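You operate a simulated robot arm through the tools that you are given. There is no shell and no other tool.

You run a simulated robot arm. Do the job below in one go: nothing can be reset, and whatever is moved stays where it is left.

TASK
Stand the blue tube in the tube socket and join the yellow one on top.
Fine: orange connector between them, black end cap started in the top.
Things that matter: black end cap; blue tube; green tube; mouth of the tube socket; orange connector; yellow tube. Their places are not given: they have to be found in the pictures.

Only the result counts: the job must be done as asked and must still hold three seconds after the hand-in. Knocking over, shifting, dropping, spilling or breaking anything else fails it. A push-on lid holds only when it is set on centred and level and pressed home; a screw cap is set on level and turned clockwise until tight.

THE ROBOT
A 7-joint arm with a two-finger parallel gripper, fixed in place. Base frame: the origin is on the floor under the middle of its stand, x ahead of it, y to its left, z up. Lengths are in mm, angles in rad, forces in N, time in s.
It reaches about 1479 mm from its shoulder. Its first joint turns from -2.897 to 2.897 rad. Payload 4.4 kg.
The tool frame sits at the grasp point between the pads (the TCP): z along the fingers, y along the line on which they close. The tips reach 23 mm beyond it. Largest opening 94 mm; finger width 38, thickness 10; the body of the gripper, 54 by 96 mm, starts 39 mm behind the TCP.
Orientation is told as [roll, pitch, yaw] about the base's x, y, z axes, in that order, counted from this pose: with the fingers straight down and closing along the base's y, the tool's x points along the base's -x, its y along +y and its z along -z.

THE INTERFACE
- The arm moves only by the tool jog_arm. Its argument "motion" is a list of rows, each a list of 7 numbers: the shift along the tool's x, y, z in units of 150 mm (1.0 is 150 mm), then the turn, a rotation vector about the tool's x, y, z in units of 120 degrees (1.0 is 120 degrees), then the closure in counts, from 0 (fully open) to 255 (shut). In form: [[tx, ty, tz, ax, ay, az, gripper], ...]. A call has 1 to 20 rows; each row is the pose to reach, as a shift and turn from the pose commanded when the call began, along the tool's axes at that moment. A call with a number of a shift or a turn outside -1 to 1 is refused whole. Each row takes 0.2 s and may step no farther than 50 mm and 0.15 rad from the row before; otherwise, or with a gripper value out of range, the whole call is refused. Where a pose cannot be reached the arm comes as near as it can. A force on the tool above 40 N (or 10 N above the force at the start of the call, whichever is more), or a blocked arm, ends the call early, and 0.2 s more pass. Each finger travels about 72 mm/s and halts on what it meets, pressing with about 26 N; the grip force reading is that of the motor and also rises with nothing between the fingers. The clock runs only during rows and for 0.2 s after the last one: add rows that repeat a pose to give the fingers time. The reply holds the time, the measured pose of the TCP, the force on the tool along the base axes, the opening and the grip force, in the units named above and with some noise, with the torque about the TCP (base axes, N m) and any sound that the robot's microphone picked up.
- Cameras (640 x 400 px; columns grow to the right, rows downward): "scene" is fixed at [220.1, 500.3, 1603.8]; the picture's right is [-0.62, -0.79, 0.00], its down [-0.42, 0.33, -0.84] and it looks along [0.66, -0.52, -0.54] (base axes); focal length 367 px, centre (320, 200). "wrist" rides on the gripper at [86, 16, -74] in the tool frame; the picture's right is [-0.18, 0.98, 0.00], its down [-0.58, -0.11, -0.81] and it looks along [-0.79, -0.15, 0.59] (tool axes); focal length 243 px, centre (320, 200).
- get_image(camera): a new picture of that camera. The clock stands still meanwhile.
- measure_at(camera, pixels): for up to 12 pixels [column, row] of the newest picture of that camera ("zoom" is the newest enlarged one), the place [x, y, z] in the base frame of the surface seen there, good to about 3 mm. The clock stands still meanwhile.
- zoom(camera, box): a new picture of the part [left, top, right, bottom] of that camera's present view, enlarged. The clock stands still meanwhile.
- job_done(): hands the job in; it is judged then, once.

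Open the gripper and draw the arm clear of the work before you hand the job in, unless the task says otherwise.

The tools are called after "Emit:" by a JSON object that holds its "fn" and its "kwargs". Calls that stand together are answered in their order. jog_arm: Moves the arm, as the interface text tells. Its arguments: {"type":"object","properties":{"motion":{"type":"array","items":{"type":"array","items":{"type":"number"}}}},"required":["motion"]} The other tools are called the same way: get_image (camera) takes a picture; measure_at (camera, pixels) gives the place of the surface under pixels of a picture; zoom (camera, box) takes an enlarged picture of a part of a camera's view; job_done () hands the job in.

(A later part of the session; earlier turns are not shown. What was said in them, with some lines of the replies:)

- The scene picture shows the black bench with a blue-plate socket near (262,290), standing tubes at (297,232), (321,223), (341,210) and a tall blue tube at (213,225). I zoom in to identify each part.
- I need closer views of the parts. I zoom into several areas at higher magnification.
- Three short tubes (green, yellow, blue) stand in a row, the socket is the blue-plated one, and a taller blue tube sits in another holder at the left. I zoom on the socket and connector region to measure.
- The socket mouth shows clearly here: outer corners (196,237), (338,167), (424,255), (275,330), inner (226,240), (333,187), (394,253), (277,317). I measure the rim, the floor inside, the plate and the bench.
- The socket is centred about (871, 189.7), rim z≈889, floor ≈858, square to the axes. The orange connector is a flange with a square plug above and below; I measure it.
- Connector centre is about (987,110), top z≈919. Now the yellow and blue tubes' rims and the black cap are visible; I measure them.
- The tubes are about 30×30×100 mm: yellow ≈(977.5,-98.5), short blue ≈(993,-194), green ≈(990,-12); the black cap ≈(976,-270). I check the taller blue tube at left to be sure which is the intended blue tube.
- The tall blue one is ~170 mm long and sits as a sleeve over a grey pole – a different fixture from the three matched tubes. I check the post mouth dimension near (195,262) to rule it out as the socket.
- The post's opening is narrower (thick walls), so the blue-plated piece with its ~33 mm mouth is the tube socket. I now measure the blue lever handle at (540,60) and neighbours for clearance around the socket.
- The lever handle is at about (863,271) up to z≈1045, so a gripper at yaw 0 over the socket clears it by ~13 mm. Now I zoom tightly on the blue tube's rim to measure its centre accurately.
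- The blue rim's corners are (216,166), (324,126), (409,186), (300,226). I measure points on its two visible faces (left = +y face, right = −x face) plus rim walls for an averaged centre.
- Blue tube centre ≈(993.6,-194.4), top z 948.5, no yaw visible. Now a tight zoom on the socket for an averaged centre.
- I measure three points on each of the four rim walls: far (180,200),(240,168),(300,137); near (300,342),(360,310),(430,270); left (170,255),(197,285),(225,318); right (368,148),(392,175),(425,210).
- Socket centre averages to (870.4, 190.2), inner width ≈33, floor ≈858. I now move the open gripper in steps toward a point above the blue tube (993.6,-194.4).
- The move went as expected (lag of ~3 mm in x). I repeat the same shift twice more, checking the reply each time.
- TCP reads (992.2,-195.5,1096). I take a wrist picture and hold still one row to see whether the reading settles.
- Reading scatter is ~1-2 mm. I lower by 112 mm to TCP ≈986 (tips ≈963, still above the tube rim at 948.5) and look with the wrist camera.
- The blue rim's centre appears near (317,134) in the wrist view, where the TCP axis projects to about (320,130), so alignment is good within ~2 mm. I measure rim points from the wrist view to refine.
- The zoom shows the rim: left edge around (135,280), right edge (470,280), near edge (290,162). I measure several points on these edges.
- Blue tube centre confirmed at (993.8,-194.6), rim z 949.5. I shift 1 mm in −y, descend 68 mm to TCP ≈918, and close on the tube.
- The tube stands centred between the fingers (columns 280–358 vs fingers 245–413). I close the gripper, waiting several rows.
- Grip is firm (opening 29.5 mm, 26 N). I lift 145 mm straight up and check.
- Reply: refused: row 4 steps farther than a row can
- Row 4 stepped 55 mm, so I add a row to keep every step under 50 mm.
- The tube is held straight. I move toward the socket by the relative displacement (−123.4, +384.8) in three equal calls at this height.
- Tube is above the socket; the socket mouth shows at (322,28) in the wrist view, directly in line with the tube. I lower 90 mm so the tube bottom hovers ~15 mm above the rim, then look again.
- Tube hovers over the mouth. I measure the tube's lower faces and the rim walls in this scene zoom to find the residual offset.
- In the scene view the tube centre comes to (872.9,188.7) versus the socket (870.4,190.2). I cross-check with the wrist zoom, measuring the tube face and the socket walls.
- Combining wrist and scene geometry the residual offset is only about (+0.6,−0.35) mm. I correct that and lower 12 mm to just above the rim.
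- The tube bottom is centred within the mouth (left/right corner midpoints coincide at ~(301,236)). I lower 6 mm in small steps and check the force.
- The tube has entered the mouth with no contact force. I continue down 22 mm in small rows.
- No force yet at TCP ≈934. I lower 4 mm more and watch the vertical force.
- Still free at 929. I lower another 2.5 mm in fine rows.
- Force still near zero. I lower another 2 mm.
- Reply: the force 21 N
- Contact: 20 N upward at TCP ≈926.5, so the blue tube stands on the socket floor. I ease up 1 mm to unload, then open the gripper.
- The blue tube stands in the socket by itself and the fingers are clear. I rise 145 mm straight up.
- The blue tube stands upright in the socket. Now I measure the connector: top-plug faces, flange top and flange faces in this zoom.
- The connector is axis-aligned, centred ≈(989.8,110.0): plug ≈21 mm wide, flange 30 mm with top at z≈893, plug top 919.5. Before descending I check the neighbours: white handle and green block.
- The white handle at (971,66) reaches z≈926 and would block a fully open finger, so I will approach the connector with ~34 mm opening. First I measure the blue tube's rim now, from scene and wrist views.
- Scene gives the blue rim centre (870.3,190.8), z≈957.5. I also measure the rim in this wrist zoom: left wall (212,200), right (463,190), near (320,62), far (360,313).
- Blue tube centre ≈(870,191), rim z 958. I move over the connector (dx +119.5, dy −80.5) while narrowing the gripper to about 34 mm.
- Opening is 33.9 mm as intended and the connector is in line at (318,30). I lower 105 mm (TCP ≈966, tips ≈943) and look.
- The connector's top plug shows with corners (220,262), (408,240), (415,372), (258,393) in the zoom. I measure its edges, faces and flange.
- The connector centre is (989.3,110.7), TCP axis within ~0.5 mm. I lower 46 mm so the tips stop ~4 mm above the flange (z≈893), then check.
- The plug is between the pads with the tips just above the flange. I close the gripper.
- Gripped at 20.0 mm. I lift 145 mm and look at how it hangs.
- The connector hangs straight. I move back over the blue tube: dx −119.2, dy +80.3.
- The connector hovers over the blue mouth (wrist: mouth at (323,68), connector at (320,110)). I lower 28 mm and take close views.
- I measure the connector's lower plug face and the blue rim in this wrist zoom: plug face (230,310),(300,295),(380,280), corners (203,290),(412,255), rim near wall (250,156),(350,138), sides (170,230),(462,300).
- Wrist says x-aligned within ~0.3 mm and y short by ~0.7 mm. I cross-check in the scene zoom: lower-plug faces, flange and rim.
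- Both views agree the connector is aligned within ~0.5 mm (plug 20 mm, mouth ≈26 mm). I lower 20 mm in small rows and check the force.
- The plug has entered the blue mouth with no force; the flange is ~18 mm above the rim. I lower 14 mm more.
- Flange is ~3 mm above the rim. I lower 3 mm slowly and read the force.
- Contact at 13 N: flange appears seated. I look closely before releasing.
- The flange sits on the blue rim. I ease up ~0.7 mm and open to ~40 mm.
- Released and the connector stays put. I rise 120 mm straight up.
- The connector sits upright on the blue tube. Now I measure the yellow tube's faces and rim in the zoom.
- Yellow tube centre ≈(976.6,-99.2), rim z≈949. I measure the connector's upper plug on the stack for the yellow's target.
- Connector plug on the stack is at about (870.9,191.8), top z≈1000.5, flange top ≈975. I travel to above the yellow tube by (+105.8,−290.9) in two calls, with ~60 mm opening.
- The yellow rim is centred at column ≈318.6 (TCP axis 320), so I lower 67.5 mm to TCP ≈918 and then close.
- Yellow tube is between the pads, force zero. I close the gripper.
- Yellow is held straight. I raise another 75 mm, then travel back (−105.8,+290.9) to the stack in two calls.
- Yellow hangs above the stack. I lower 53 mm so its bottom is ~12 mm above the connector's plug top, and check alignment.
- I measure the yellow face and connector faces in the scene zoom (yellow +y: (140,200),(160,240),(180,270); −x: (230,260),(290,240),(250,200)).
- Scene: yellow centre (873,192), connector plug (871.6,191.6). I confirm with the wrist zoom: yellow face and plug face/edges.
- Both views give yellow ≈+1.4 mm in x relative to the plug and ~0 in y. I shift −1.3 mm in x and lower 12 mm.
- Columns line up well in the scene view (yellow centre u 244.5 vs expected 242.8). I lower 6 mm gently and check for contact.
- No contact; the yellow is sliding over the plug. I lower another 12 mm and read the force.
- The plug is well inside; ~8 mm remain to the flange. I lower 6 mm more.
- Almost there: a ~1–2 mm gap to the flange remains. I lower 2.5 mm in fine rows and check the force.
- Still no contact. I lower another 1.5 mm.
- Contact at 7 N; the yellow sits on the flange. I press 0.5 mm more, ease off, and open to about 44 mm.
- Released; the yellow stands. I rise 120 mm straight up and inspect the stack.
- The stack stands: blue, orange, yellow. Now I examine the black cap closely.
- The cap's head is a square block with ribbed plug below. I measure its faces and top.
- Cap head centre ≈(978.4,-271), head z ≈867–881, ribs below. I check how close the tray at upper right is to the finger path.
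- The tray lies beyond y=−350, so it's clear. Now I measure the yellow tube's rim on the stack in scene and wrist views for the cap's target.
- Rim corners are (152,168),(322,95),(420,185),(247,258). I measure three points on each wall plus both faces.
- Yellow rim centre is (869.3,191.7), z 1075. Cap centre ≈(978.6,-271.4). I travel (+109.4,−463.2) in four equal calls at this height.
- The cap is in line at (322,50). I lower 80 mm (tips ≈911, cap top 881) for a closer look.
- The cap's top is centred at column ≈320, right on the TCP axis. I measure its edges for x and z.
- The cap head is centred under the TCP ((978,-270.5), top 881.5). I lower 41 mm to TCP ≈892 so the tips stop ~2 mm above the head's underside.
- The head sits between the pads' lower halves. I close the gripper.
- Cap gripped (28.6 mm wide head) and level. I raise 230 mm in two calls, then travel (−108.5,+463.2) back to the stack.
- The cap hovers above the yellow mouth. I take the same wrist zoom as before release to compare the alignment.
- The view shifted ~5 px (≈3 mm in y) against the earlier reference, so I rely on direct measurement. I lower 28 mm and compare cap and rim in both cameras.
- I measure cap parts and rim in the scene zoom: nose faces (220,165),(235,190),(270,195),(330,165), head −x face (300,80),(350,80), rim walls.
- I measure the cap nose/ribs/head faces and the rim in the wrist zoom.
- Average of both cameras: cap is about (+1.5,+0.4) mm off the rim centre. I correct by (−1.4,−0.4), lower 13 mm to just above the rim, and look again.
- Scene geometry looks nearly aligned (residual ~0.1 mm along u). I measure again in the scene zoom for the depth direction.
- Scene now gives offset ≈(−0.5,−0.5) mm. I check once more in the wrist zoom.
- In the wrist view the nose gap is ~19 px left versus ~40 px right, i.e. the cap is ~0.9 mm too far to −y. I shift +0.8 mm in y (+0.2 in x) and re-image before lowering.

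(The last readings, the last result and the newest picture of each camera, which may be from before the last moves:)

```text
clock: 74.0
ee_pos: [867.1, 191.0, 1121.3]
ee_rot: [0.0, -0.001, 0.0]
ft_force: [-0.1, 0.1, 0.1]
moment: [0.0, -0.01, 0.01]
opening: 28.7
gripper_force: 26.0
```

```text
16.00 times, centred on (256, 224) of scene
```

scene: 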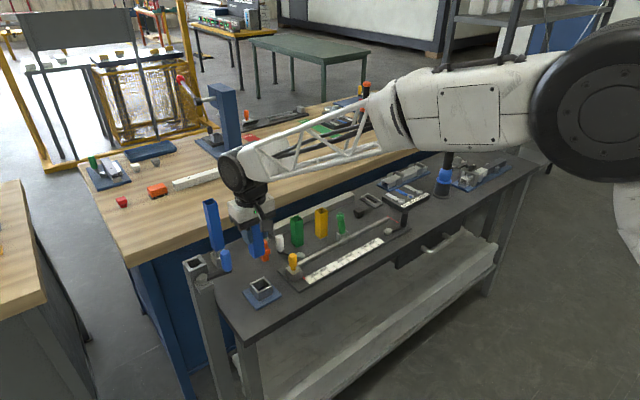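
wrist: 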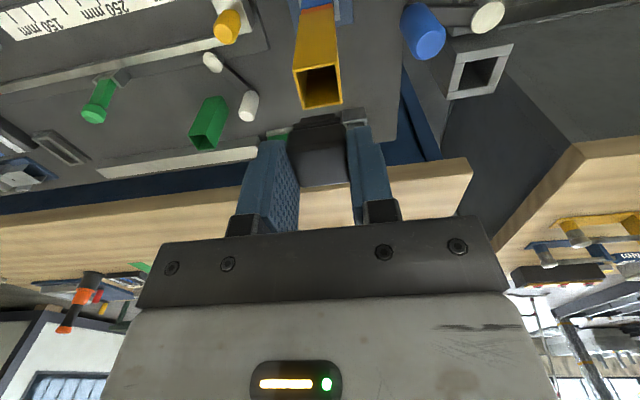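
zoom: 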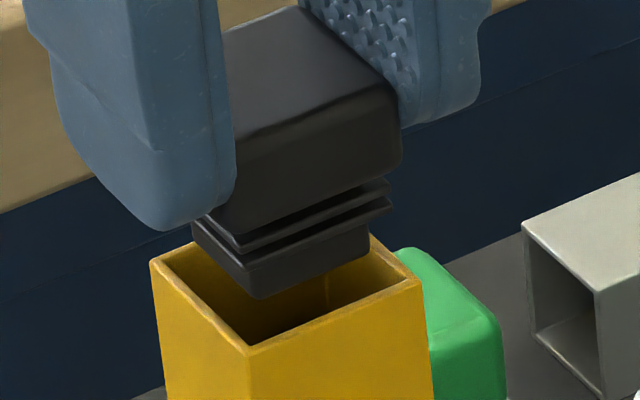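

Now the gaps are balanced in y (≈31 px vs 30 px) and the scene residual is ~0.3 mm. I lower 5 mm to bring the nose into the rim plane and inspect.

Emit:
{"fn": "jog_arm", "kwargs": {"motion": [[0, 0, 0.0133, 0, 0, 0, 255], [0, 0, 0.0233, 0, 0, 0, 255], [0, 0, 0.0333, 0, 0, 0, 255], [0, 0, 0.0333, 0, 0, 0, 255]]}}

Emit:
{"fn": "zoom", "kwargs": {"camera": "wrist", "box": [264, 80, 376, 150]}}

Emit:
{"fn": "zoom", "kwargs": {"camera": "scene", "box": [236, 212, 276, 237]}}

```text
clock: 75.0
ee_pos: [867.6, 191.0, 1116.1]
ee_rot: [0.001, 0.002, 0.0]
ft_force: [0.1, -0.4, -0.3]
moment: [0.01, -0.02, -0.01]
opening: 28.6
gripper_force: 26.2
```

```text
5.71 times, centred on (320, 115) of wrist
```

zoom: 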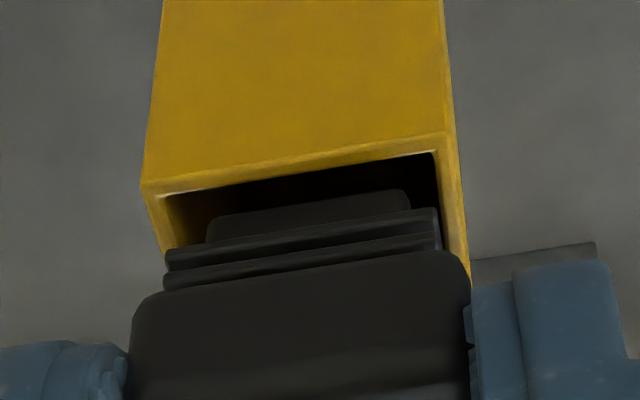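

```text
16.00 times, centred on (256, 224) of scene
```

zoom: 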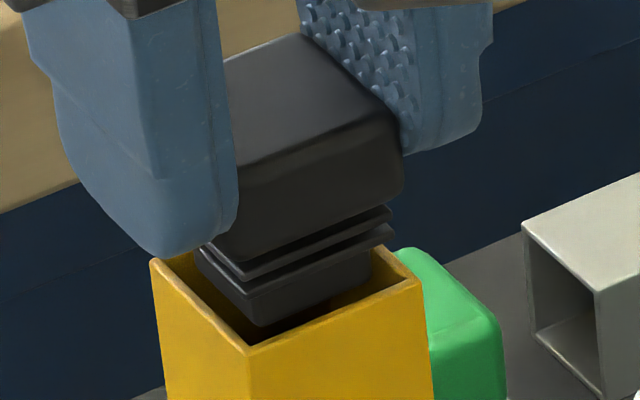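

The nose corner (261,327) matches the expected centred position (260,328) at the rim plane. I lower 5 mm more.

Emit:
{"fn": "jog_arm", "kwargs": {"motion": [[0, 0, 0.0133, 0, 0, 0, 255], [0, 0, 0.0233, 0, 0, 0, 255], [0, 0, 0.0333, 0, 0, 0, 255], [0, 0, 0.0333, 0, 0, 0, 255]]}}

Emit:
{"fn": "zoom", "kwargs": {"camera": "wrist", "box": [264, 80, 376, 150]}}

Emit:
{"fn": "zoom", "kwargs": {"camera": "scene", "box": [236, 212, 276, 237]}}

```text
clock: 76.0
ee_pos: [866.7, 191.8, 1112.5]
ee_rot: [0.001, 0.0, 0.0]
ft_force: [-0.2, -0.2, 0.1]
moment: [0.03, 0.02, -0.02]
opening: 28.3
gripper_force: 26.7
```

```text
5.71 times, centred on (320, 115) of wrist
```

zoom: 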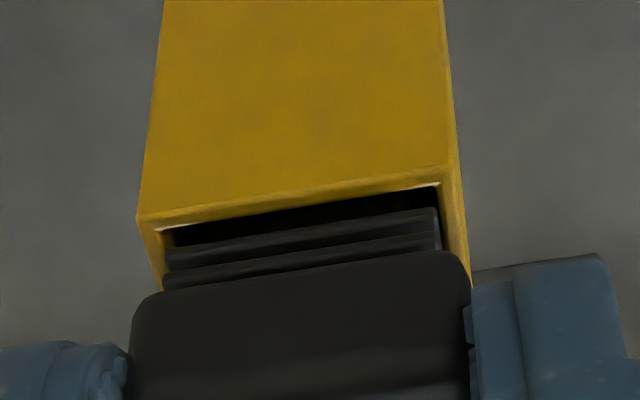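

```text
16.00 times, centred on (256, 224) of scene
```

zoom: 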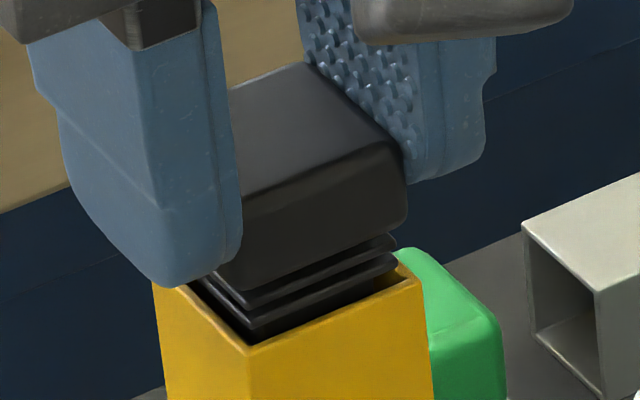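

The nose is in and the lower rib is nearing the rim, well aligned. I lower 3 mm in 1 mm rows and read the force.

Emit:
{"fn": "jog_arm", "kwargs": {"motion": [[0, 0, 0.0067, 0, 0, 0, 255], [0, 0, 0.0133, 0, 0, 0, 255], [0, 0, 0.02, 0, 0, 0, 255], [0, 0, 0.02, 0, 0, 0, 255]]}}

Emit:
{"fn": "zoom", "kwargs": {"camera": "scene", "box": [236, 212, 276, 237]}}

```text
clock: 77.0
ee_pos: [868.1, 191.3, 1110.4]
ee_rot: [-0.001, -0.001, 0.001]
ft_force: [-0.3, 0.4, 9.3]
moment: [-0.05, 0.0, -0.01]
opening: 28.5
gripper_force: 26.3
```

```text
16.00 times, centred on (256, 224) of scene
```

zoom: 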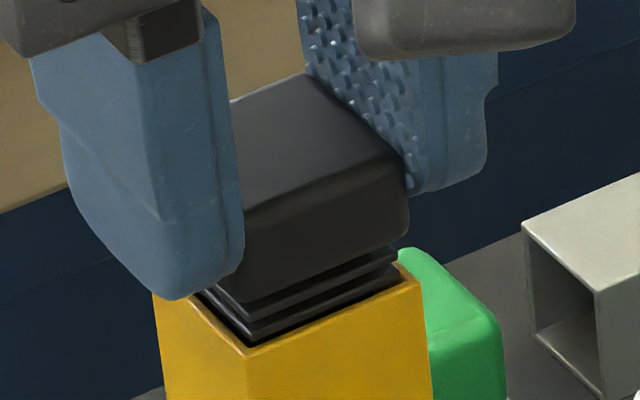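

Force is 9 N: the first rib has met the rim, with the nose ~8 mm inside. I press 1.5 mm further in fine rows and watch the force.

Emit:
{"fn": "jog_arm", "kwargs": {"motion": [[0, 0, 0.0033, 0, 0, 0, 255], [0, 0, 0.0067, 0, 0, 0, 255], [0, 0, 0.01, 0, 0, 0, 255], [0, 0, 0.01, 0, 0, 0, 255]]}}

Emit:
{"fn": "zoom", "kwargs": {"camera": "wrist", "box": [264, 80, 376, 150]}}

Emit:
{"fn": "zoom", "kwargs": {"camera": "scene", "box": [236, 212, 276, 237]}}

```text
clock: 78.0
ee_pos: [867.3, 192.2, 1109.4]
ee_rot: [0.0, -0.001, 0.001]
ft_force: [-0.4, -0.5, 23.8]
moment: [-0.05, -0.08, -0.01]
opening: 28.6
gripper_force: 25.9
```

```text
5.71 times, centred on (320, 115) of wrist
```

zoom: 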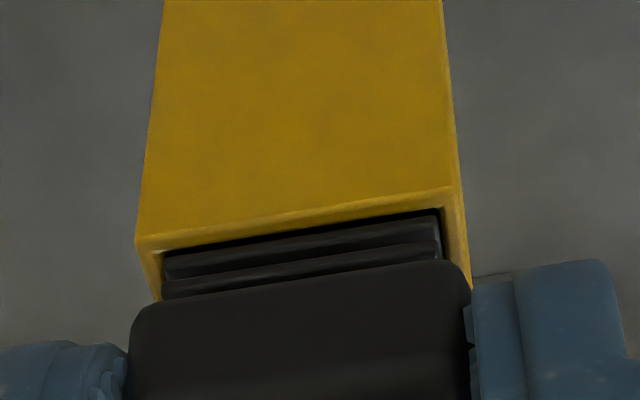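

```text
16.00 times, centred on (256, 224) of scene
```

zoom: 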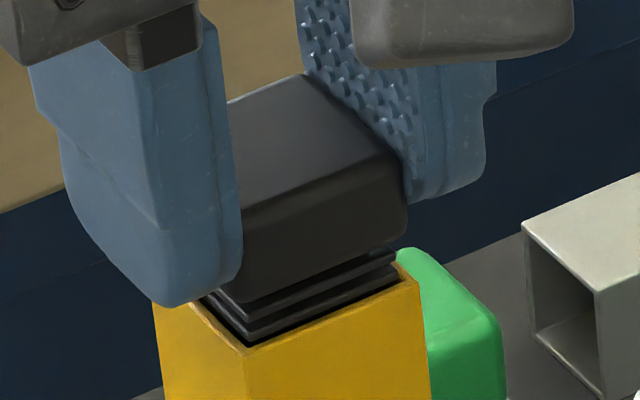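

Force rose to 24 N and the cap slid ~1 mm up in the pads, so the rib is resting on the rim. I zoom further to see which side is catching.

Emit:
{"fn": "zoom", "kwargs": {"camera": "scene", "box": [242, 222, 266, 237]}}

Emit:
{"fn": "zoom", "kwargs": {"camera": "wrist", "box": [280, 108, 360, 158]}}

```text
16.00 times, centred on (254, 230) of scene
```

zoom: 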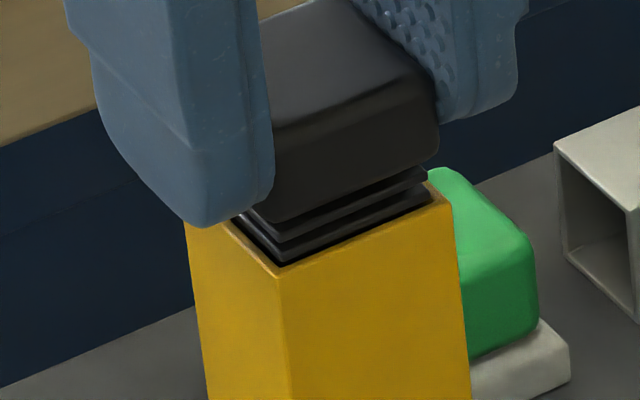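

```text
8.00 times, centred on (320, 133) of wrist
```

zoom: 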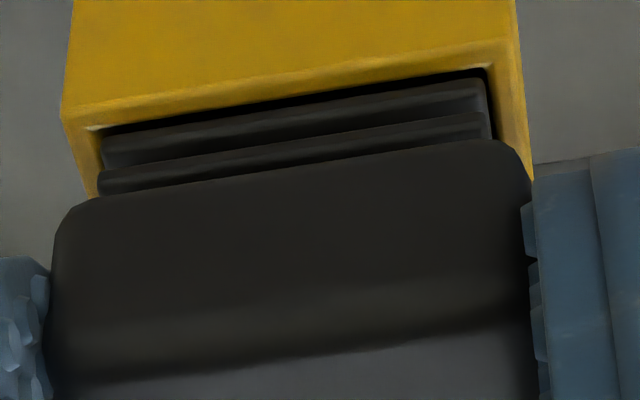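

There is a dark gap on the near (−x) side of the rib, suggesting it catches the far (+x) wall. I keep a light load and shift −0.6 mm in x to see if the force drops.

Emit:
{"fn": "jog_arm", "kwargs": {"motion": [[0, 0, -0.004, 0, 0, 0, 255], [0.004, 0, -0.004, 0, 0, 0, 255], [0.004, 0, -0.004, 0, 0, 0, 255]]}}

Emit:
{"fn": "zoom", "kwargs": {"camera": "wrist", "box": [280, 108, 360, 158]}}

```text
clock: 78.8
ee_pos: [867.4, 191.9, 1108.7]
ee_rot: [0.0, -0.001, -0.001]
ft_force: [0.6, 1.0, 20.0]
moment: [0.07, -0.22, 0.01]
opening: 28.5
gripper_force: 25.0
```

```text
8.00 times, centred on (320, 133) of wrist
```

zoom: 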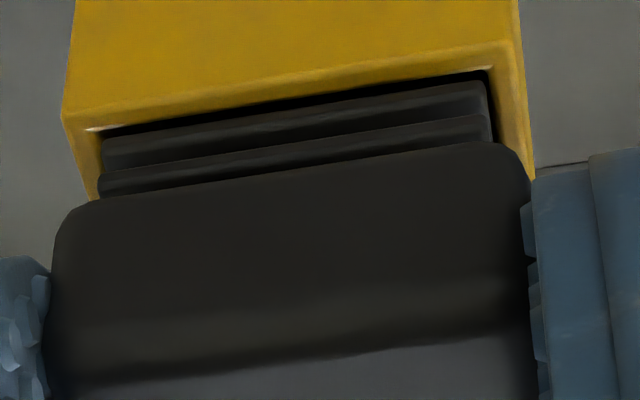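

Force unchanged, likely because friction dragged the yellow along. I lift 2.5 mm to unload, and look at the relative position again.

Emit:
{"fn": "jog_arm", "kwargs": {"motion": [[0, 0, -0.0083, 0, 0, 0, 255], [0, 0, -0.0167, 0, 0, 0, 255], [0, 0, -0.0167, 0, 0, 0, 255]]}}

Emit:
{"fn": "zoom", "kwargs": {"camera": "wrist", "box": [280, 108, 360, 158]}}

Emit:
{"fn": "zoom", "kwargs": {"camera": "scene", "box": [236, 212, 276, 237]}}

```text
clock: 79.6
ee_pos: [867.0, 190.7, 1110.4]
ee_rot: [0.0, 0.002, 0.001]
ft_force: [0.4, 0.4, -0.6]
moment: [0.01, 0.0, -0.04]
opening: 28.7
gripper_force: 26.1
```

```text
8.00 times, centred on (320, 133) of wrist
```

zoom: 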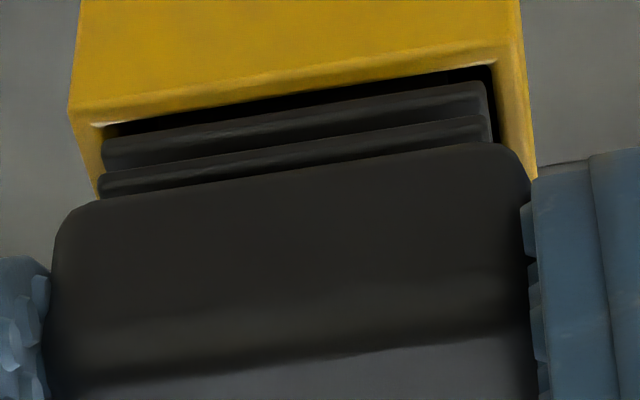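

```text
16.00 times, centred on (256, 224) of scene
```

zoom: 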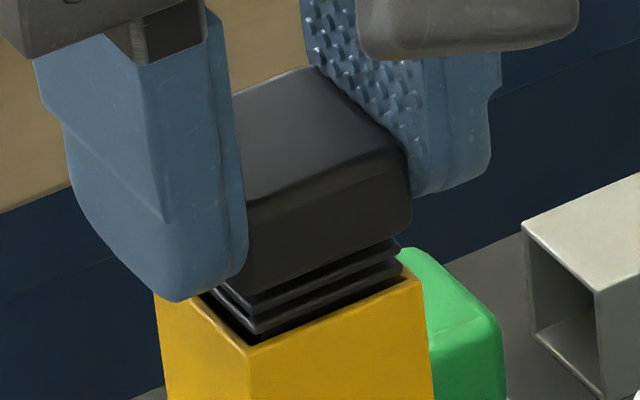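

Unloaded now. I zoom at higher magnification on the left and right rib ends in the wrist view.

Emit:
{"fn": "zoom", "kwargs": {"camera": "wrist", "box": [284, 112, 316, 132]}}

Emit:
{"fn": "zoom", "kwargs": {"camera": "wrist", "box": [320, 110, 352, 130]}}

Emit:
{"fn": "zoom", "kwargs": {"camera": "scene", "box": [244, 222, 268, 237]}}

```text
16.00 times, centred on (300, 122) of wrist
```

zoom: 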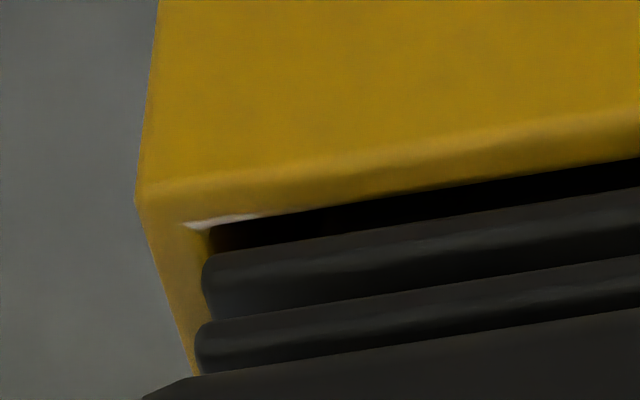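

```text
16.00 times, centred on (336, 120) of wrist
```

zoom: 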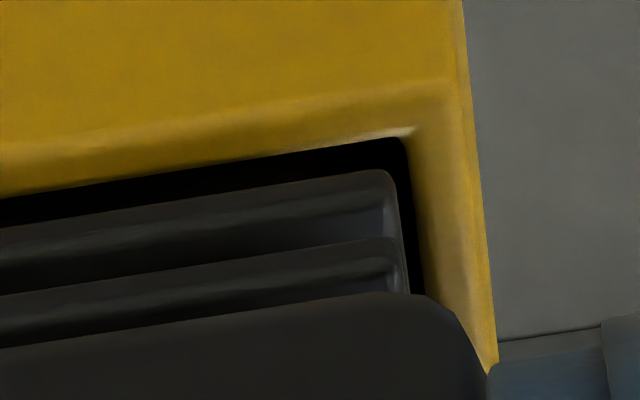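

```text
16.00 times, centred on (256, 230) of scene
```

zoom: 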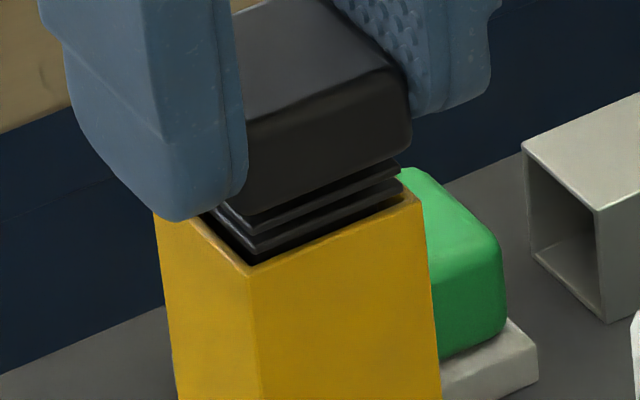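

The rib (~25.5 mm) has only ~0.5 mm total clearance in the 26 mm mouth; y now looks centred. I lower 1.2 mm to light contact and read the force.

Emit:
{"fn": "jog_arm", "kwargs": {"motion": [[0, 0, 0.004, 0, 0, 0, 255], [0, 0, 0.008, 0, 0, 0, 255], [0, 0, 0.008, 0, 0, 0, 255]]}}

```text
clock: 80.4
ee_pos: [866.6, 191.4, 1110.0]
ee_rot: [0.0, 0.0, -0.001]
ft_force: [-0.4, 0.1, -0.5]
moment: [-0.04, 0.01, 0.01]
opening: 28.8
gripper_force: 26.4
```

No contact yet. I lower another 0.8 mm.

Emit:
{"fn": "jog_arm", "kwargs": {"motion": [[0, 0, 0.0027, 0, 0, 0, 255], [0, 0, 0.0053, 0, 0, 0, 255], [0, 0, 0.0053, 0, 0, 0, 255]]}}

Emit:
{"fn": "zoom", "kwargs": {"camera": "wrist", "box": [280, 108, 360, 158]}}

```text
clock: 81.2
ee_pos: [868.4, 191.3, 1109.2]
ee_rot: [0.0, 0.001, 0.0]
ft_force: [-0.3, 0.1, -0.3]
moment: [0.01, 0.0, 0.02]
opening: 28.5
gripper_force: 25.5
```

```text
8.00 times, centred on (320, 133) of wrist
```

zoom: 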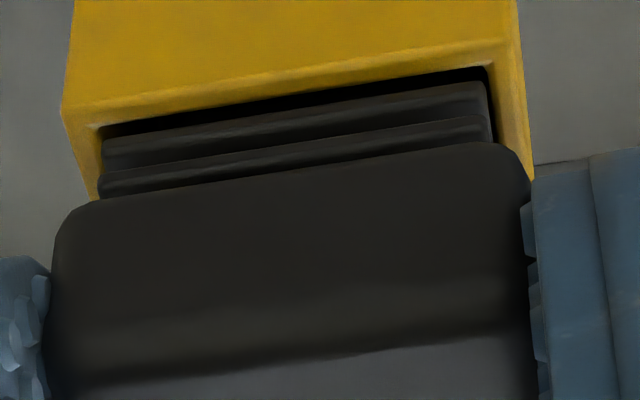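

Still free. I lower another 0.8 mm and read.

Emit:
{"fn": "jog_arm", "kwargs": {"motion": [[0, 0, 0.0027, 0, 0, 0, 255], [0, 0, 0.0053, 0, 0, 0, 255], [0, 0, 0.0053, 0, 0, 0, 255]]}}

Emit:
{"fn": "zoom", "kwargs": {"camera": "wrist", "box": [280, 108, 360, 158]}}

```text
clock: 82.0
ee_pos: [866.0, 191.5, 1110.1]
ee_rot: [0.0, 0.0, 0.0]
ft_force: [0.2, 0.1, 3.1]
moment: [-0.02, -0.02, -0.01]
opening: 28.6
gripper_force: 26.2
```

```text
8.00 times, centred on (320, 133) of wrist
```

zoom: 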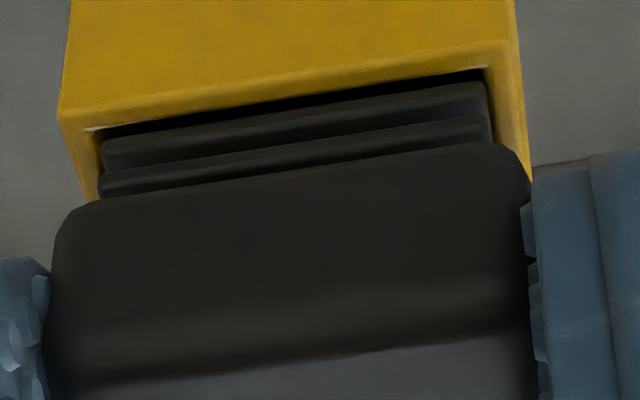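

Light contact (3 N). The row gap on the near side (~13 px) suggests the cap is still ~0.7–1 mm too far in +x. I lift 1.2 mm, shift −0.7 mm in x and −0.15 in y, and come back down.

Emit:
{"fn": "jog_arm", "kwargs": {"motion": [[0, 0, -0.008, 0, 0, 0, 255], [0.0047, -0.001, -0.008, 0, 0, 0, 255], [0.0047, -0.001, -0.008, 0, 0, 0, 255], [0.0047, -0.001, 0, 0, 0, 0, 255], [0.0047, -0.001, 0, 0, 0, 0, 255]]}}

Emit:
{"fn": "zoom", "kwargs": {"camera": "wrist", "box": [280, 108, 360, 158]}}

```text
clock: 83.2
ee_pos: [866.1, 192.4, 1108.2]
ee_rot: [0.0, 0.0, 0.001]
ft_force: [-0.5, -0.2, 0.7]
moment: [-0.04, 0.0, 0.0]
opening: 28.5
gripper_force: 25.7
```

```text
8.00 times, centred on (320, 133) of wrist
```

zoom: 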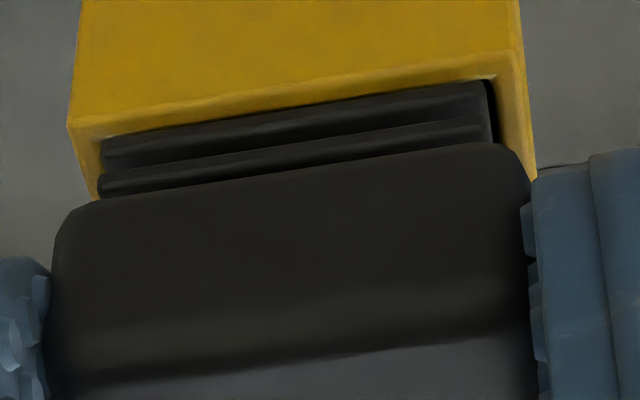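

The near gap has closed and force dropped to 0.7 N; now the right side shows a ~7 px gap and the left overlaps ~2 px. I lift 0.8 mm, shift +0.25 mm in y, then lower 1.6 mm.

Emit:
{"fn": "jog_arm", "kwargs": {"motion": [[0, 0, -0.0053, 0, 0, 0, 255], [0, 0.0017, -0.0053, 0, 0, 0, 255], [0, 0.0017, -0.0053, 0, 0, 0, 255], [0, 0.0017, 0, 0, 0, 0, 255], [0, 0.0017, 0.0053, 0, 0, 0, 255], [0, 0.0017, 0.0053, 0, 0, 0, 255]]}}

Emit:
{"fn": "zoom", "kwargs": {"camera": "wrist", "box": [280, 108, 360, 158]}}

```text
clock: 84.6
ee_pos: [865.8, 191.1, 1109.0]
ee_rot: [-0.001, 0.0, 0.0]
ft_force: [-0.1, -0.3, 6.4]
moment: [0.04, -0.05, 0.01]
opening: 28.7
gripper_force: 25.5
```

```text
8.00 times, centred on (320, 133) of wrist
```

zoom: 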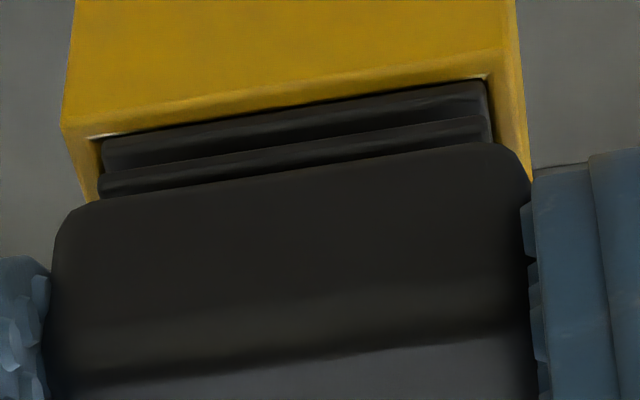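

Now left gap ~5 px, right −3 px; nearly centred. I lift 0.8 mm, shift −0.12 mm y and −0.15 mm x, then lower 1.6 mm.

Emit:
{"fn": "jog_arm", "kwargs": {"motion": [[0, 0, -0.0053, 0, 0, 0, 255], [0.001, -0.0008, -0.0053, 0, 0, 0, 255], [0.001, -0.0008, -0.0053, 0, 0, 0, 255], [0.001, -0.0008, 0, 0, 0, 0, 255], [0.001, -0.0008, 0.0053, 0, 0, 0, 255], [0.001, -0.0008, 0.0053, 0, 0, 0, 255]]}}

Emit:
{"fn": "zoom", "kwargs": {"camera": "wrist", "box": [280, 108, 360, 158]}}

```text
clock: 86.0
ee_pos: [867.2, 191.1, 1109.1]
ee_rot: [0.0, -0.001, 0.0]
ft_force: [0.2, -1.0, 21.1]
moment: [-0.02, -0.06, 0.01]
opening: 28.7
gripper_force: 25.7
```

```text
8.00 times, centred on (320, 133) of wrist
```

zoom: 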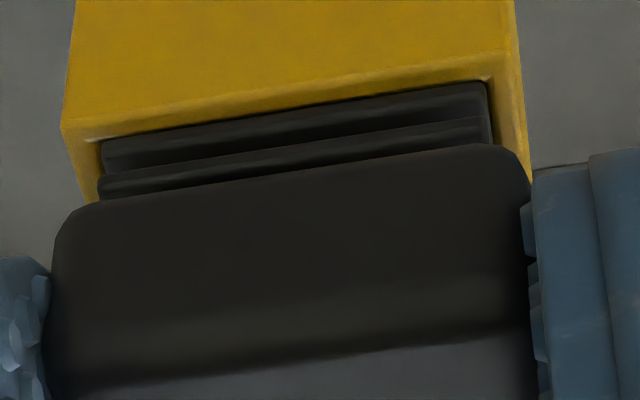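

Centred and pressed to 21 N with the rib sitting squarely on the rim – the pilot is in and the ribs resist. I ease off ~1.8 mm and open the gripper to see how the cap sits.

Emit:
{"fn": "jog_arm", "kwargs": {"motion": [[0, 0, -0.007, 0, 0, 0, 255], [0, 0, -0.012, 0, 0, 0, 255], [0, 0, -0.012, 0, 0, 0, 255], [0, 0, -0.012, 0, 0, 0, 165], [0, 0, -0.012, 0, 0, 0, 140], [0, 0, -0.012, 0, 0, 0, 130], [0, 0, -0.012, 0, 0, 0, 130]]}}

Emit:
{"fn": "zoom", "kwargs": {"camera": "wrist", "box": [264, 90, 376, 160]}}

Emit:
{"fn": "zoom", "kwargs": {"camera": "scene", "box": [236, 212, 276, 237]}}

```text
clock: 87.6
ee_pos: [866.0, 192.3, 1109.2]
ee_rot: [-0.001, -0.002, 0.001]
ft_force: [-0.1, -0.4, -0.4]
moment: [-0.04, 0.0, -0.05]
opening: 46.2
gripper_force: 0.0
```

```text
5.71 times, centred on (320, 125) of wrist
```

zoom: 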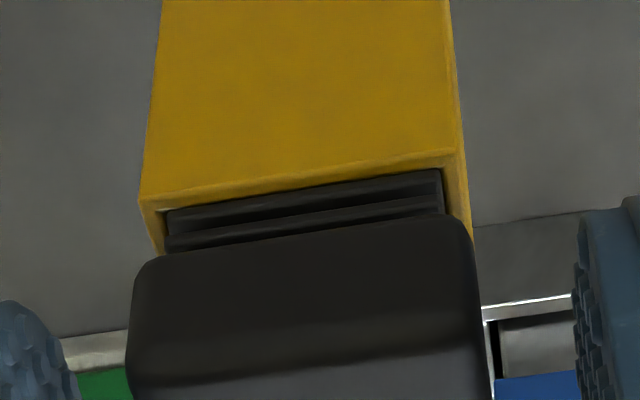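

```text
16.00 times, centred on (256, 224) of scene
```

zoom: 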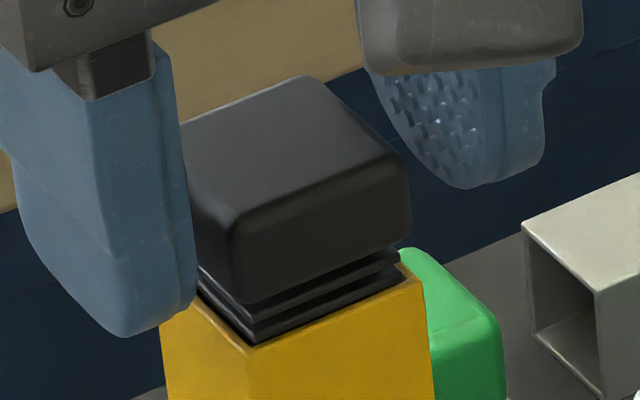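

The cap sits level on the mouth with its pilot inside and the ribs at the rim. I rise 70 mm straight up and check from both cameras.

Emit:
{"fn": "jog_arm", "kwargs": {"motion": [[0, 0, -0.08, 0, 0, 0, 130], [0, 0, -0.25, 0, 0, 0, 130], [0, 0, -0.4667, 0, 0, 0, 130], [0, 0, -0.4667, 0, 0, 0, 130]]}}

Emit:
{"fn": "zoom", "kwargs": {"camera": "scene", "box": [236, 210, 276, 235]}}

Emit:
{"fn": "get_image", "kwargs": {"camera": "wrist"}}

```text
clock: 88.6
ee_pos: [867.3, 192.1, 1178.3]
ee_rot: [-0.001, -0.001, 0.002]
ft_force: [0.4, -0.3, 0.3]
moment: [0.01, 0.02, 0.03]
opening: 46.0
gripper_force: 0.0
```

```text
16.00 times, centred on (256, 222) of scene
```

zoom: 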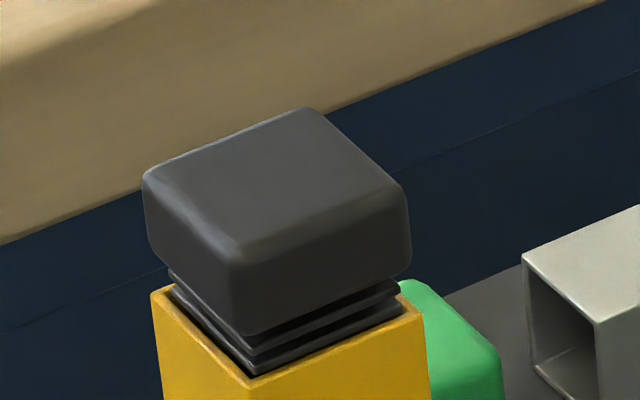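

```text
taken
```

wrist: 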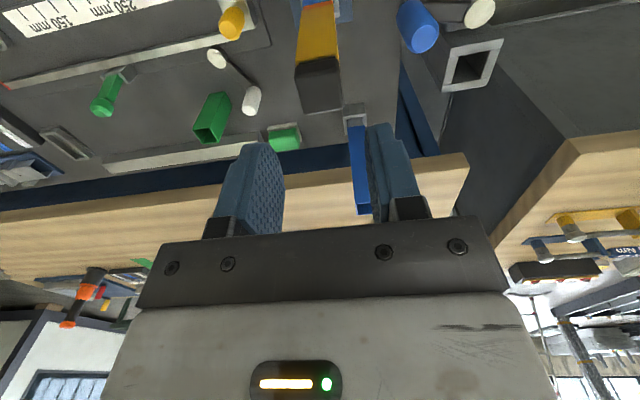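

From this angle the ribs line up with the inner edges all round, so a vertical push may seat it further. I close the empty fingers and lower to ~8 mm above the cap top to press on its centre.

Emit:
{"fn": "jog_arm", "kwargs": {"motion": [[0, 0, 0, 0, 0, 0, 200], [0, 0, 0, 0, 0, 0, 255], [0, 0, 0.15, 0, 0, 0, 255], [0, 0, 0.3133, 0, 0, 0, 255], [0, 0, 0.3133, 0, 0, 0, 255], [0, 0, 0.3133, 0, 0, 0, 255]]}}

Emit:
{"fn": "zoom", "kwargs": {"camera": "scene", "box": [228, 200, 284, 235]}}

Emit:
{"fn": "zoom", "kwargs": {"camera": "wrist", "box": [256, 90, 384, 170]}}

```text
clock: 90.0
ee_pos: [867.7, 189.3, 1131.1]
ee_rot: [-0.001, 0.001, -0.001]
ft_force: [0.5, 0.0, -0.3]
moment: [0.03, -0.02, 0.01]
opening: 0.0
gripper_force: 26.0
```

```text
11.43 times, centred on (256, 218) of scene
```

zoom: 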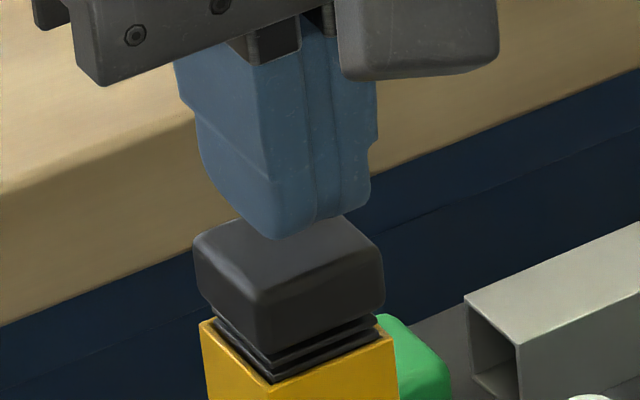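

```text
5.00 times, centred on (320, 130) of wrist
```

zoom: 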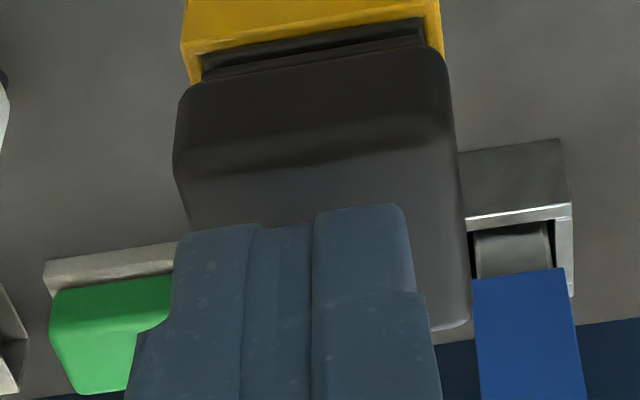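

The cap is ~2 mm in +y of the finger axis. I shift +2 mm in y and lower 7 mm, then approach contact.

Emit:
{"fn": "jog_arm", "kwargs": {"motion": [[0, 0.0133, 0, 0, 0, 0, 255], [0, 0.0133, 0.0233, 0, 0, 0, 255], [0, 0.0133, 0.0467, 0, 0, 0, 255], [0, 0.0133, 0.0467, 0, 0, 0, 255]]}}

Emit:
{"fn": "zoom", "kwargs": {"camera": "scene", "box": [228, 200, 284, 235]}}

```text
clock: 91.0
ee_pos: [866.7, 192.6, 1125.1]
ee_rot: [0.002, 0.0, 0.001]
ft_force: [0.4, 0.2, 0.5]
moment: [0.02, 0.02, -0.02]
opening: 0.0
gripper_force: 25.7
```

```text
11.43 times, centred on (256, 218) of scene
```

zoom: 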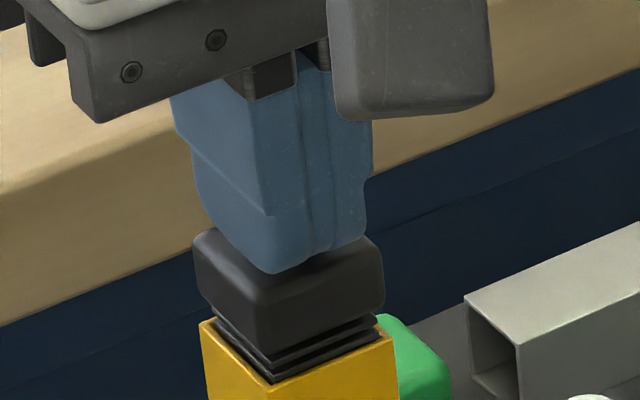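

The fingertips are centred just above the cap. I lower 2.5 mm in fine rows and read the force.

Emit:
{"fn": "jog_arm", "kwargs": {"motion": [[0, 0, 0.0067, 0, 0, 0, 255], [0, 0, 0.0133, 0, 0, 0, 255], [0, 0, 0.0167, 0, 0, 0, 255], [0, 0, 0.0167, 0, 0, 0, 255]]}}

```text
clock: 92.0
ee_pos: [866.0, 193.4, 1123.0]
ee_rot: [0.001, -0.001, -0.001]
ft_force: [-0.8, 0.1, 10.7]
moment: [0.0, 0.0, 0.01]
opening: 0.0
gripper_force: 26.4
```

Contact at 10.7 N on the cap's centre. I press a further 1 mm.

Emit:
{"fn": "jog_arm", "kwargs": {"motion": [[0, 0, 0.0033, 0, 0, 0, 255], [0, 0, 0.0067, 0, 0, 0, 255], [0, 0, 0.0067, 0, 0, 0, 255]]}}

Emit:
{"fn": "zoom", "kwargs": {"camera": "scene", "box": [236, 210, 276, 235]}}

```text
clock: 92.8
ee_pos: [866.1, 193.2, 1122.9]
ee_rot: [0.0, -0.002, -0.001]
ft_force: [-1.5, 0.3, 17.5]
moment: [0.0, -0.01, 0.0]
opening: 0.0
gripper_force: 26.1
```

```text
16.00 times, centred on (256, 222) of scene
```

zoom: 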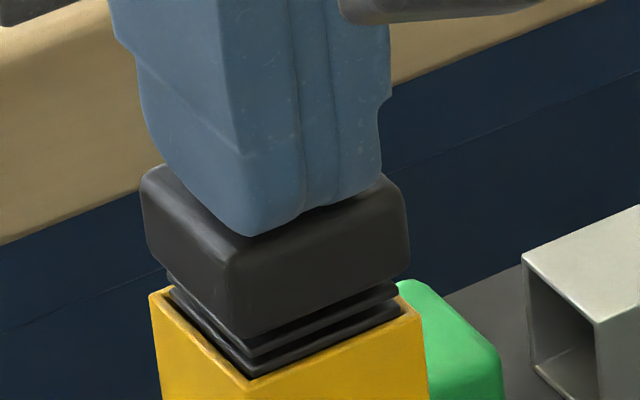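

17.5 N with the cap still level. I press another 1 mm.

Emit:
{"fn": "jog_arm", "kwargs": {"motion": [[0, 0, 0.0033, 0, 0, 0, 255], [0, 0, 0.0067, 0, 0, 0, 255], [0, 0, 0.0067, 0, 0, 0, 255]]}}

Emit:
{"fn": "zoom", "kwargs": {"camera": "scene", "box": [236, 210, 276, 235]}}

```text
clock: 93.6
ee_pos: [867.9, 192.4, 1121.7]
ee_rot: [-0.001, -0.001, -0.001]
ft_force: [-1.1, 0.4, 36.8]
moment: [-0.01, -0.02, -0.02]
opening: 0.0
gripper_force: 25.9
```

```text
16.00 times, centred on (256, 222) of scene
```

zoom: 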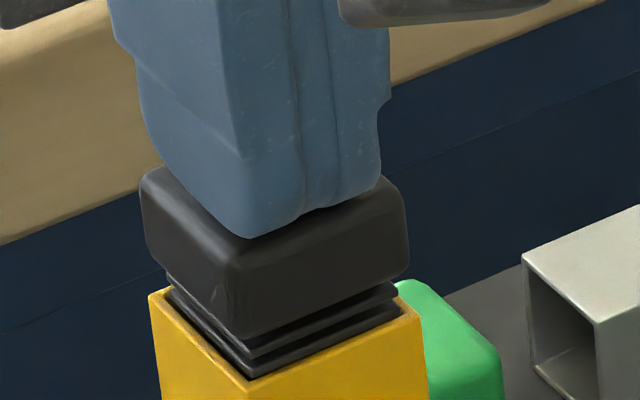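

At 37 N the cap stays level and the ribs hold at the rim – it is firmly started. I ease to a light load (~2.2 mm up) and try a tiny ±0.5 mm wiggle to let the rib drop in if it can.

Emit:
{"fn": "jog_arm", "kwargs": {"motion": [[0, 0, -0.0147, 0, 0, 0, 255], [0, 0, -0.0147, 0, 0, 0, 255], [0.0033, 0, -0.0147, 0, 0, 0, 255], [0.0033, 0.0033, -0.0147, 0, 0, 0, 255], [0, 0.0033, -0.0147, 0, 0, 0, 255], [-0.0033, 0.0033, -0.0147, 0, 0, 0, 255], [-0.0033, 0, -0.0147, 0, 0, 0, 255], [-0.0033, -0.0033, -0.0147, 0, 0, 0, 255], [0, -0.0033, -0.0147, 0, 0, 0, 255], [0.0033, -0.0033, -0.0147, 0, 0, 0, 255], [0, 0, -0.0147, 0, 0, 0, 255], [0, 0, -0.0147, 0, 0, 0, 255]]}}

Emit:
{"fn": "zoom", "kwargs": {"camera": "scene", "box": [236, 210, 276, 235]}}

```text
clock: 96.2
ee_pos: [865.2, 192.9, 1122.5]
ee_rot: [0.002, 0.0, 0.0]
ft_force: [0.3, 0.1, 12.9]
moment: [0.02, -0.05, 0.0]
opening: 0.2
gripper_force: 26.3
```

```text
16.00 times, centred on (256, 222) of scene
```

zoom: 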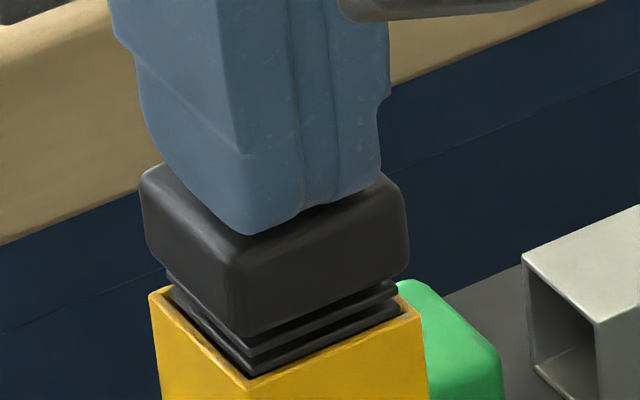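

No drop occurred: the ribs are a tight fit and the cap is properly started and level. I rise 100 mm clear of the stack.

Emit:
{"fn": "jog_arm", "kwargs": {"motion": [[0, 0, -0.05, 0, 0, 0, 255], [0, 0, -0.2, 0, 0, 0, 255], [0, 0, -0.45, 0, 0, 0, 255], [0, 0, -0.7, 0, 0, 0, 200], [0, 0, -0.7, 0, 0, 0, 130], [0, 0, -0.7, 0, 0, 0, 130]]}}

Emit:
{"fn": "zoom", "kwargs": {"camera": "scene", "box": [236, 210, 276, 235]}}

Emit:
{"fn": "zoom", "kwargs": {"camera": "wrist", "box": [264, 30, 376, 100]}}

Emit:
{"fn": "zoom", "kwargs": {"camera": "scene", "box": [198, 205, 326, 285]}}

```text
clock: 97.6
ee_pos: [867.0, 194.6, 1227.4]
ee_rot: [0.0, 0.0, 0.0]
ft_force: [-0.3, -0.1, 0.2]
moment: [0.01, -0.03, 0.01]
opening: 46.0
gripper_force: 0.1
```

```text
16.00 times, centred on (256, 222) of scene
```

zoom: 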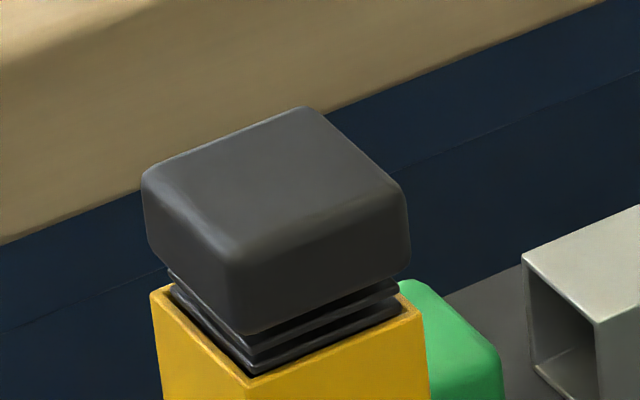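

```text
5.71 times, centred on (320, 65) of wrist
```

zoom: 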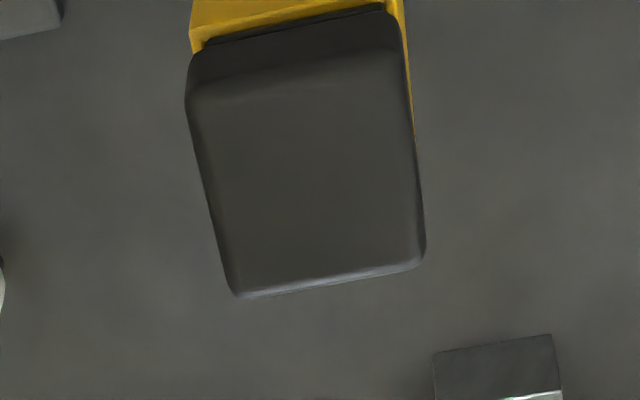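

```text
5.00 times, centred on (262, 245) of scene
```

zoom: 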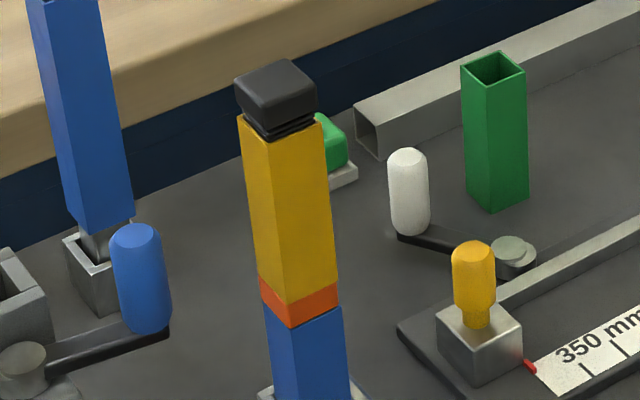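

The stack stands with the cap level on top. I check the joints and socket at high zoom before drawing the arm away.

Emit:
{"fn": "zoom", "kwargs": {"camera": "scene", "box": [240, 250, 280, 275]}}

Emit:
{"fn": "zoom", "kwargs": {"camera": "scene", "box": [240, 272, 280, 297]}}

```text
16.00 times, centred on (260, 262) of scene
```

zoom: 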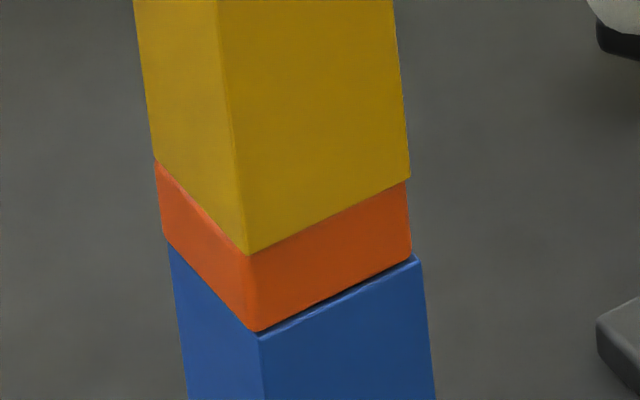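

```text
16.00 times, centred on (260, 284) of scene
```

zoom: 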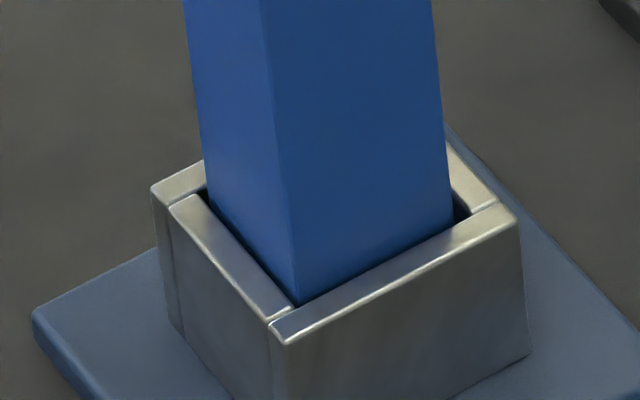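

All joints look seated. I measure the cap's top and the rim to confirm it is level and the pilot depth.

Emit:
{"fn": "zoom", "kwargs": {"camera": "scene", "box": [236, 210, 276, 235]}}

Emit:
{"fn": "measure_at", "kwargs": {"camera": "zoom", "pixels": [[165, 180], [300, 120], [385, 190], [240, 240], [270, 180], [200, 200], [340, 160], [300, 220], [190, 325], [230, 360], [300, 360], [380, 325]]}}

```text
16.00 times, centred on (256, 222) of scene
```

zoom: 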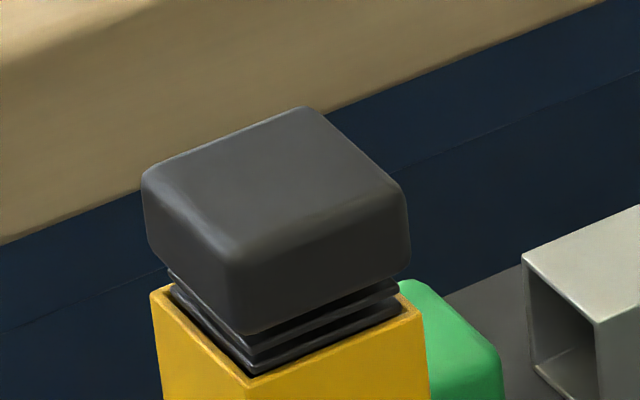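

```text
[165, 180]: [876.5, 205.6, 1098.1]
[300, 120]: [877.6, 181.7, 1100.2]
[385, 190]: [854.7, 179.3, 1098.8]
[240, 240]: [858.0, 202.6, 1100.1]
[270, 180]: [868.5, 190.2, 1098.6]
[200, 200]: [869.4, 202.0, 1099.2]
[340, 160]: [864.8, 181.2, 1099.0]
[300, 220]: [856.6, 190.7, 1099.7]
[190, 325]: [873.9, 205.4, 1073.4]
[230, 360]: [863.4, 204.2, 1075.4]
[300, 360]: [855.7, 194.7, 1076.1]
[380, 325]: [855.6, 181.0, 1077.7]
```

The cap top is level at z≈1099.2, meaning its pilot is ~9 mm inside the yellow tube. I draw the arm up and back from the stack with the gripper open.

Emit:
{"fn": "jog_arm", "kwargs": {"motion": [[0, 0, -0.3, 0, 0, 0, 100], [0, 0, -0.6, 0, 0, 0, 50], [0.3, 0, -0.6, 0, 0, 0, 0], [0.6, 0, -0.6, 0, 0, 0, 0], [0.9, 0, -0.6, 0, 0, 0, 0], [0.9, 0, -0.6, 0, 0, 0, 0], [0.9, 0, -0.6, 0, 0, 0, 0]]}}

Emit:
{"fn": "get_image", "kwargs": {"camera": "scene"}}

Emit:
{"fn": "zoom", "kwargs": {"camera": "scene", "box": [182, 180, 422, 330]}}

```text
clock: 99.2
ee_pos: [731.1, 193.8, 1317.3]
ee_rot: [0.0, 0.0, 0.001]
ft_force: [-0.7, 0.0, -0.9]
moment: [-0.01, 0.0, 0.02]
opening: 93.7
gripper_force: 0.1
```

```text
taken
```

scene: 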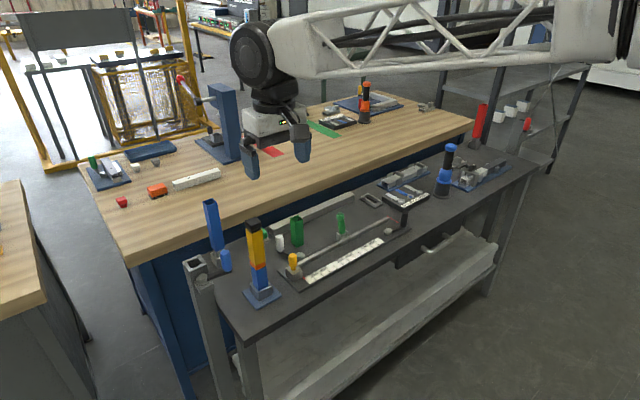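

```text
2.67 times, centred on (302, 255) of scene
```

zoom: 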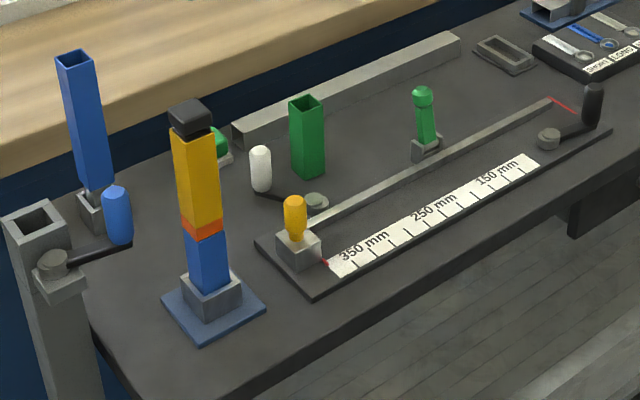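

The stack stands in the socket at about (205,220) in the zoom: blue, orange, yellow, black cap. The green tube and the other items are where they were, the gripper is open and the arm is clear, so I hand in the job.

Emit:
{"fn": "job_done", "kwargs": {}}

```text
The job is handed in.
```

The stack is built and handed in. The blue tube stands in the socket, the orange connector sits on it, the yellow tube is joined on top, and the black end cap is started in the yellow tube's mouth.

- **Tubes and connector:** Each part met its seat under light force (7–20 N). Close views showed no visible gaps at the joints.
- **End cap:** Its narrow nose is about 9 mm inside the yellow tube, and its top is level. The ribs above the nose rest on the rim. They did not go in at 37 N or with a small wiggle, so I left it started rather than pressed home.
- **Choice of parts:** A taller blue tube stands in a separate holder, and a nearby post has a narrower opening. I took the short blue tube and the blue-plated socket as the intended ones because their sizes match.

The green tube and everything else nearby look unmoved. The gripper is open and the arm is clear of the work. I have not seen the result of the judging.
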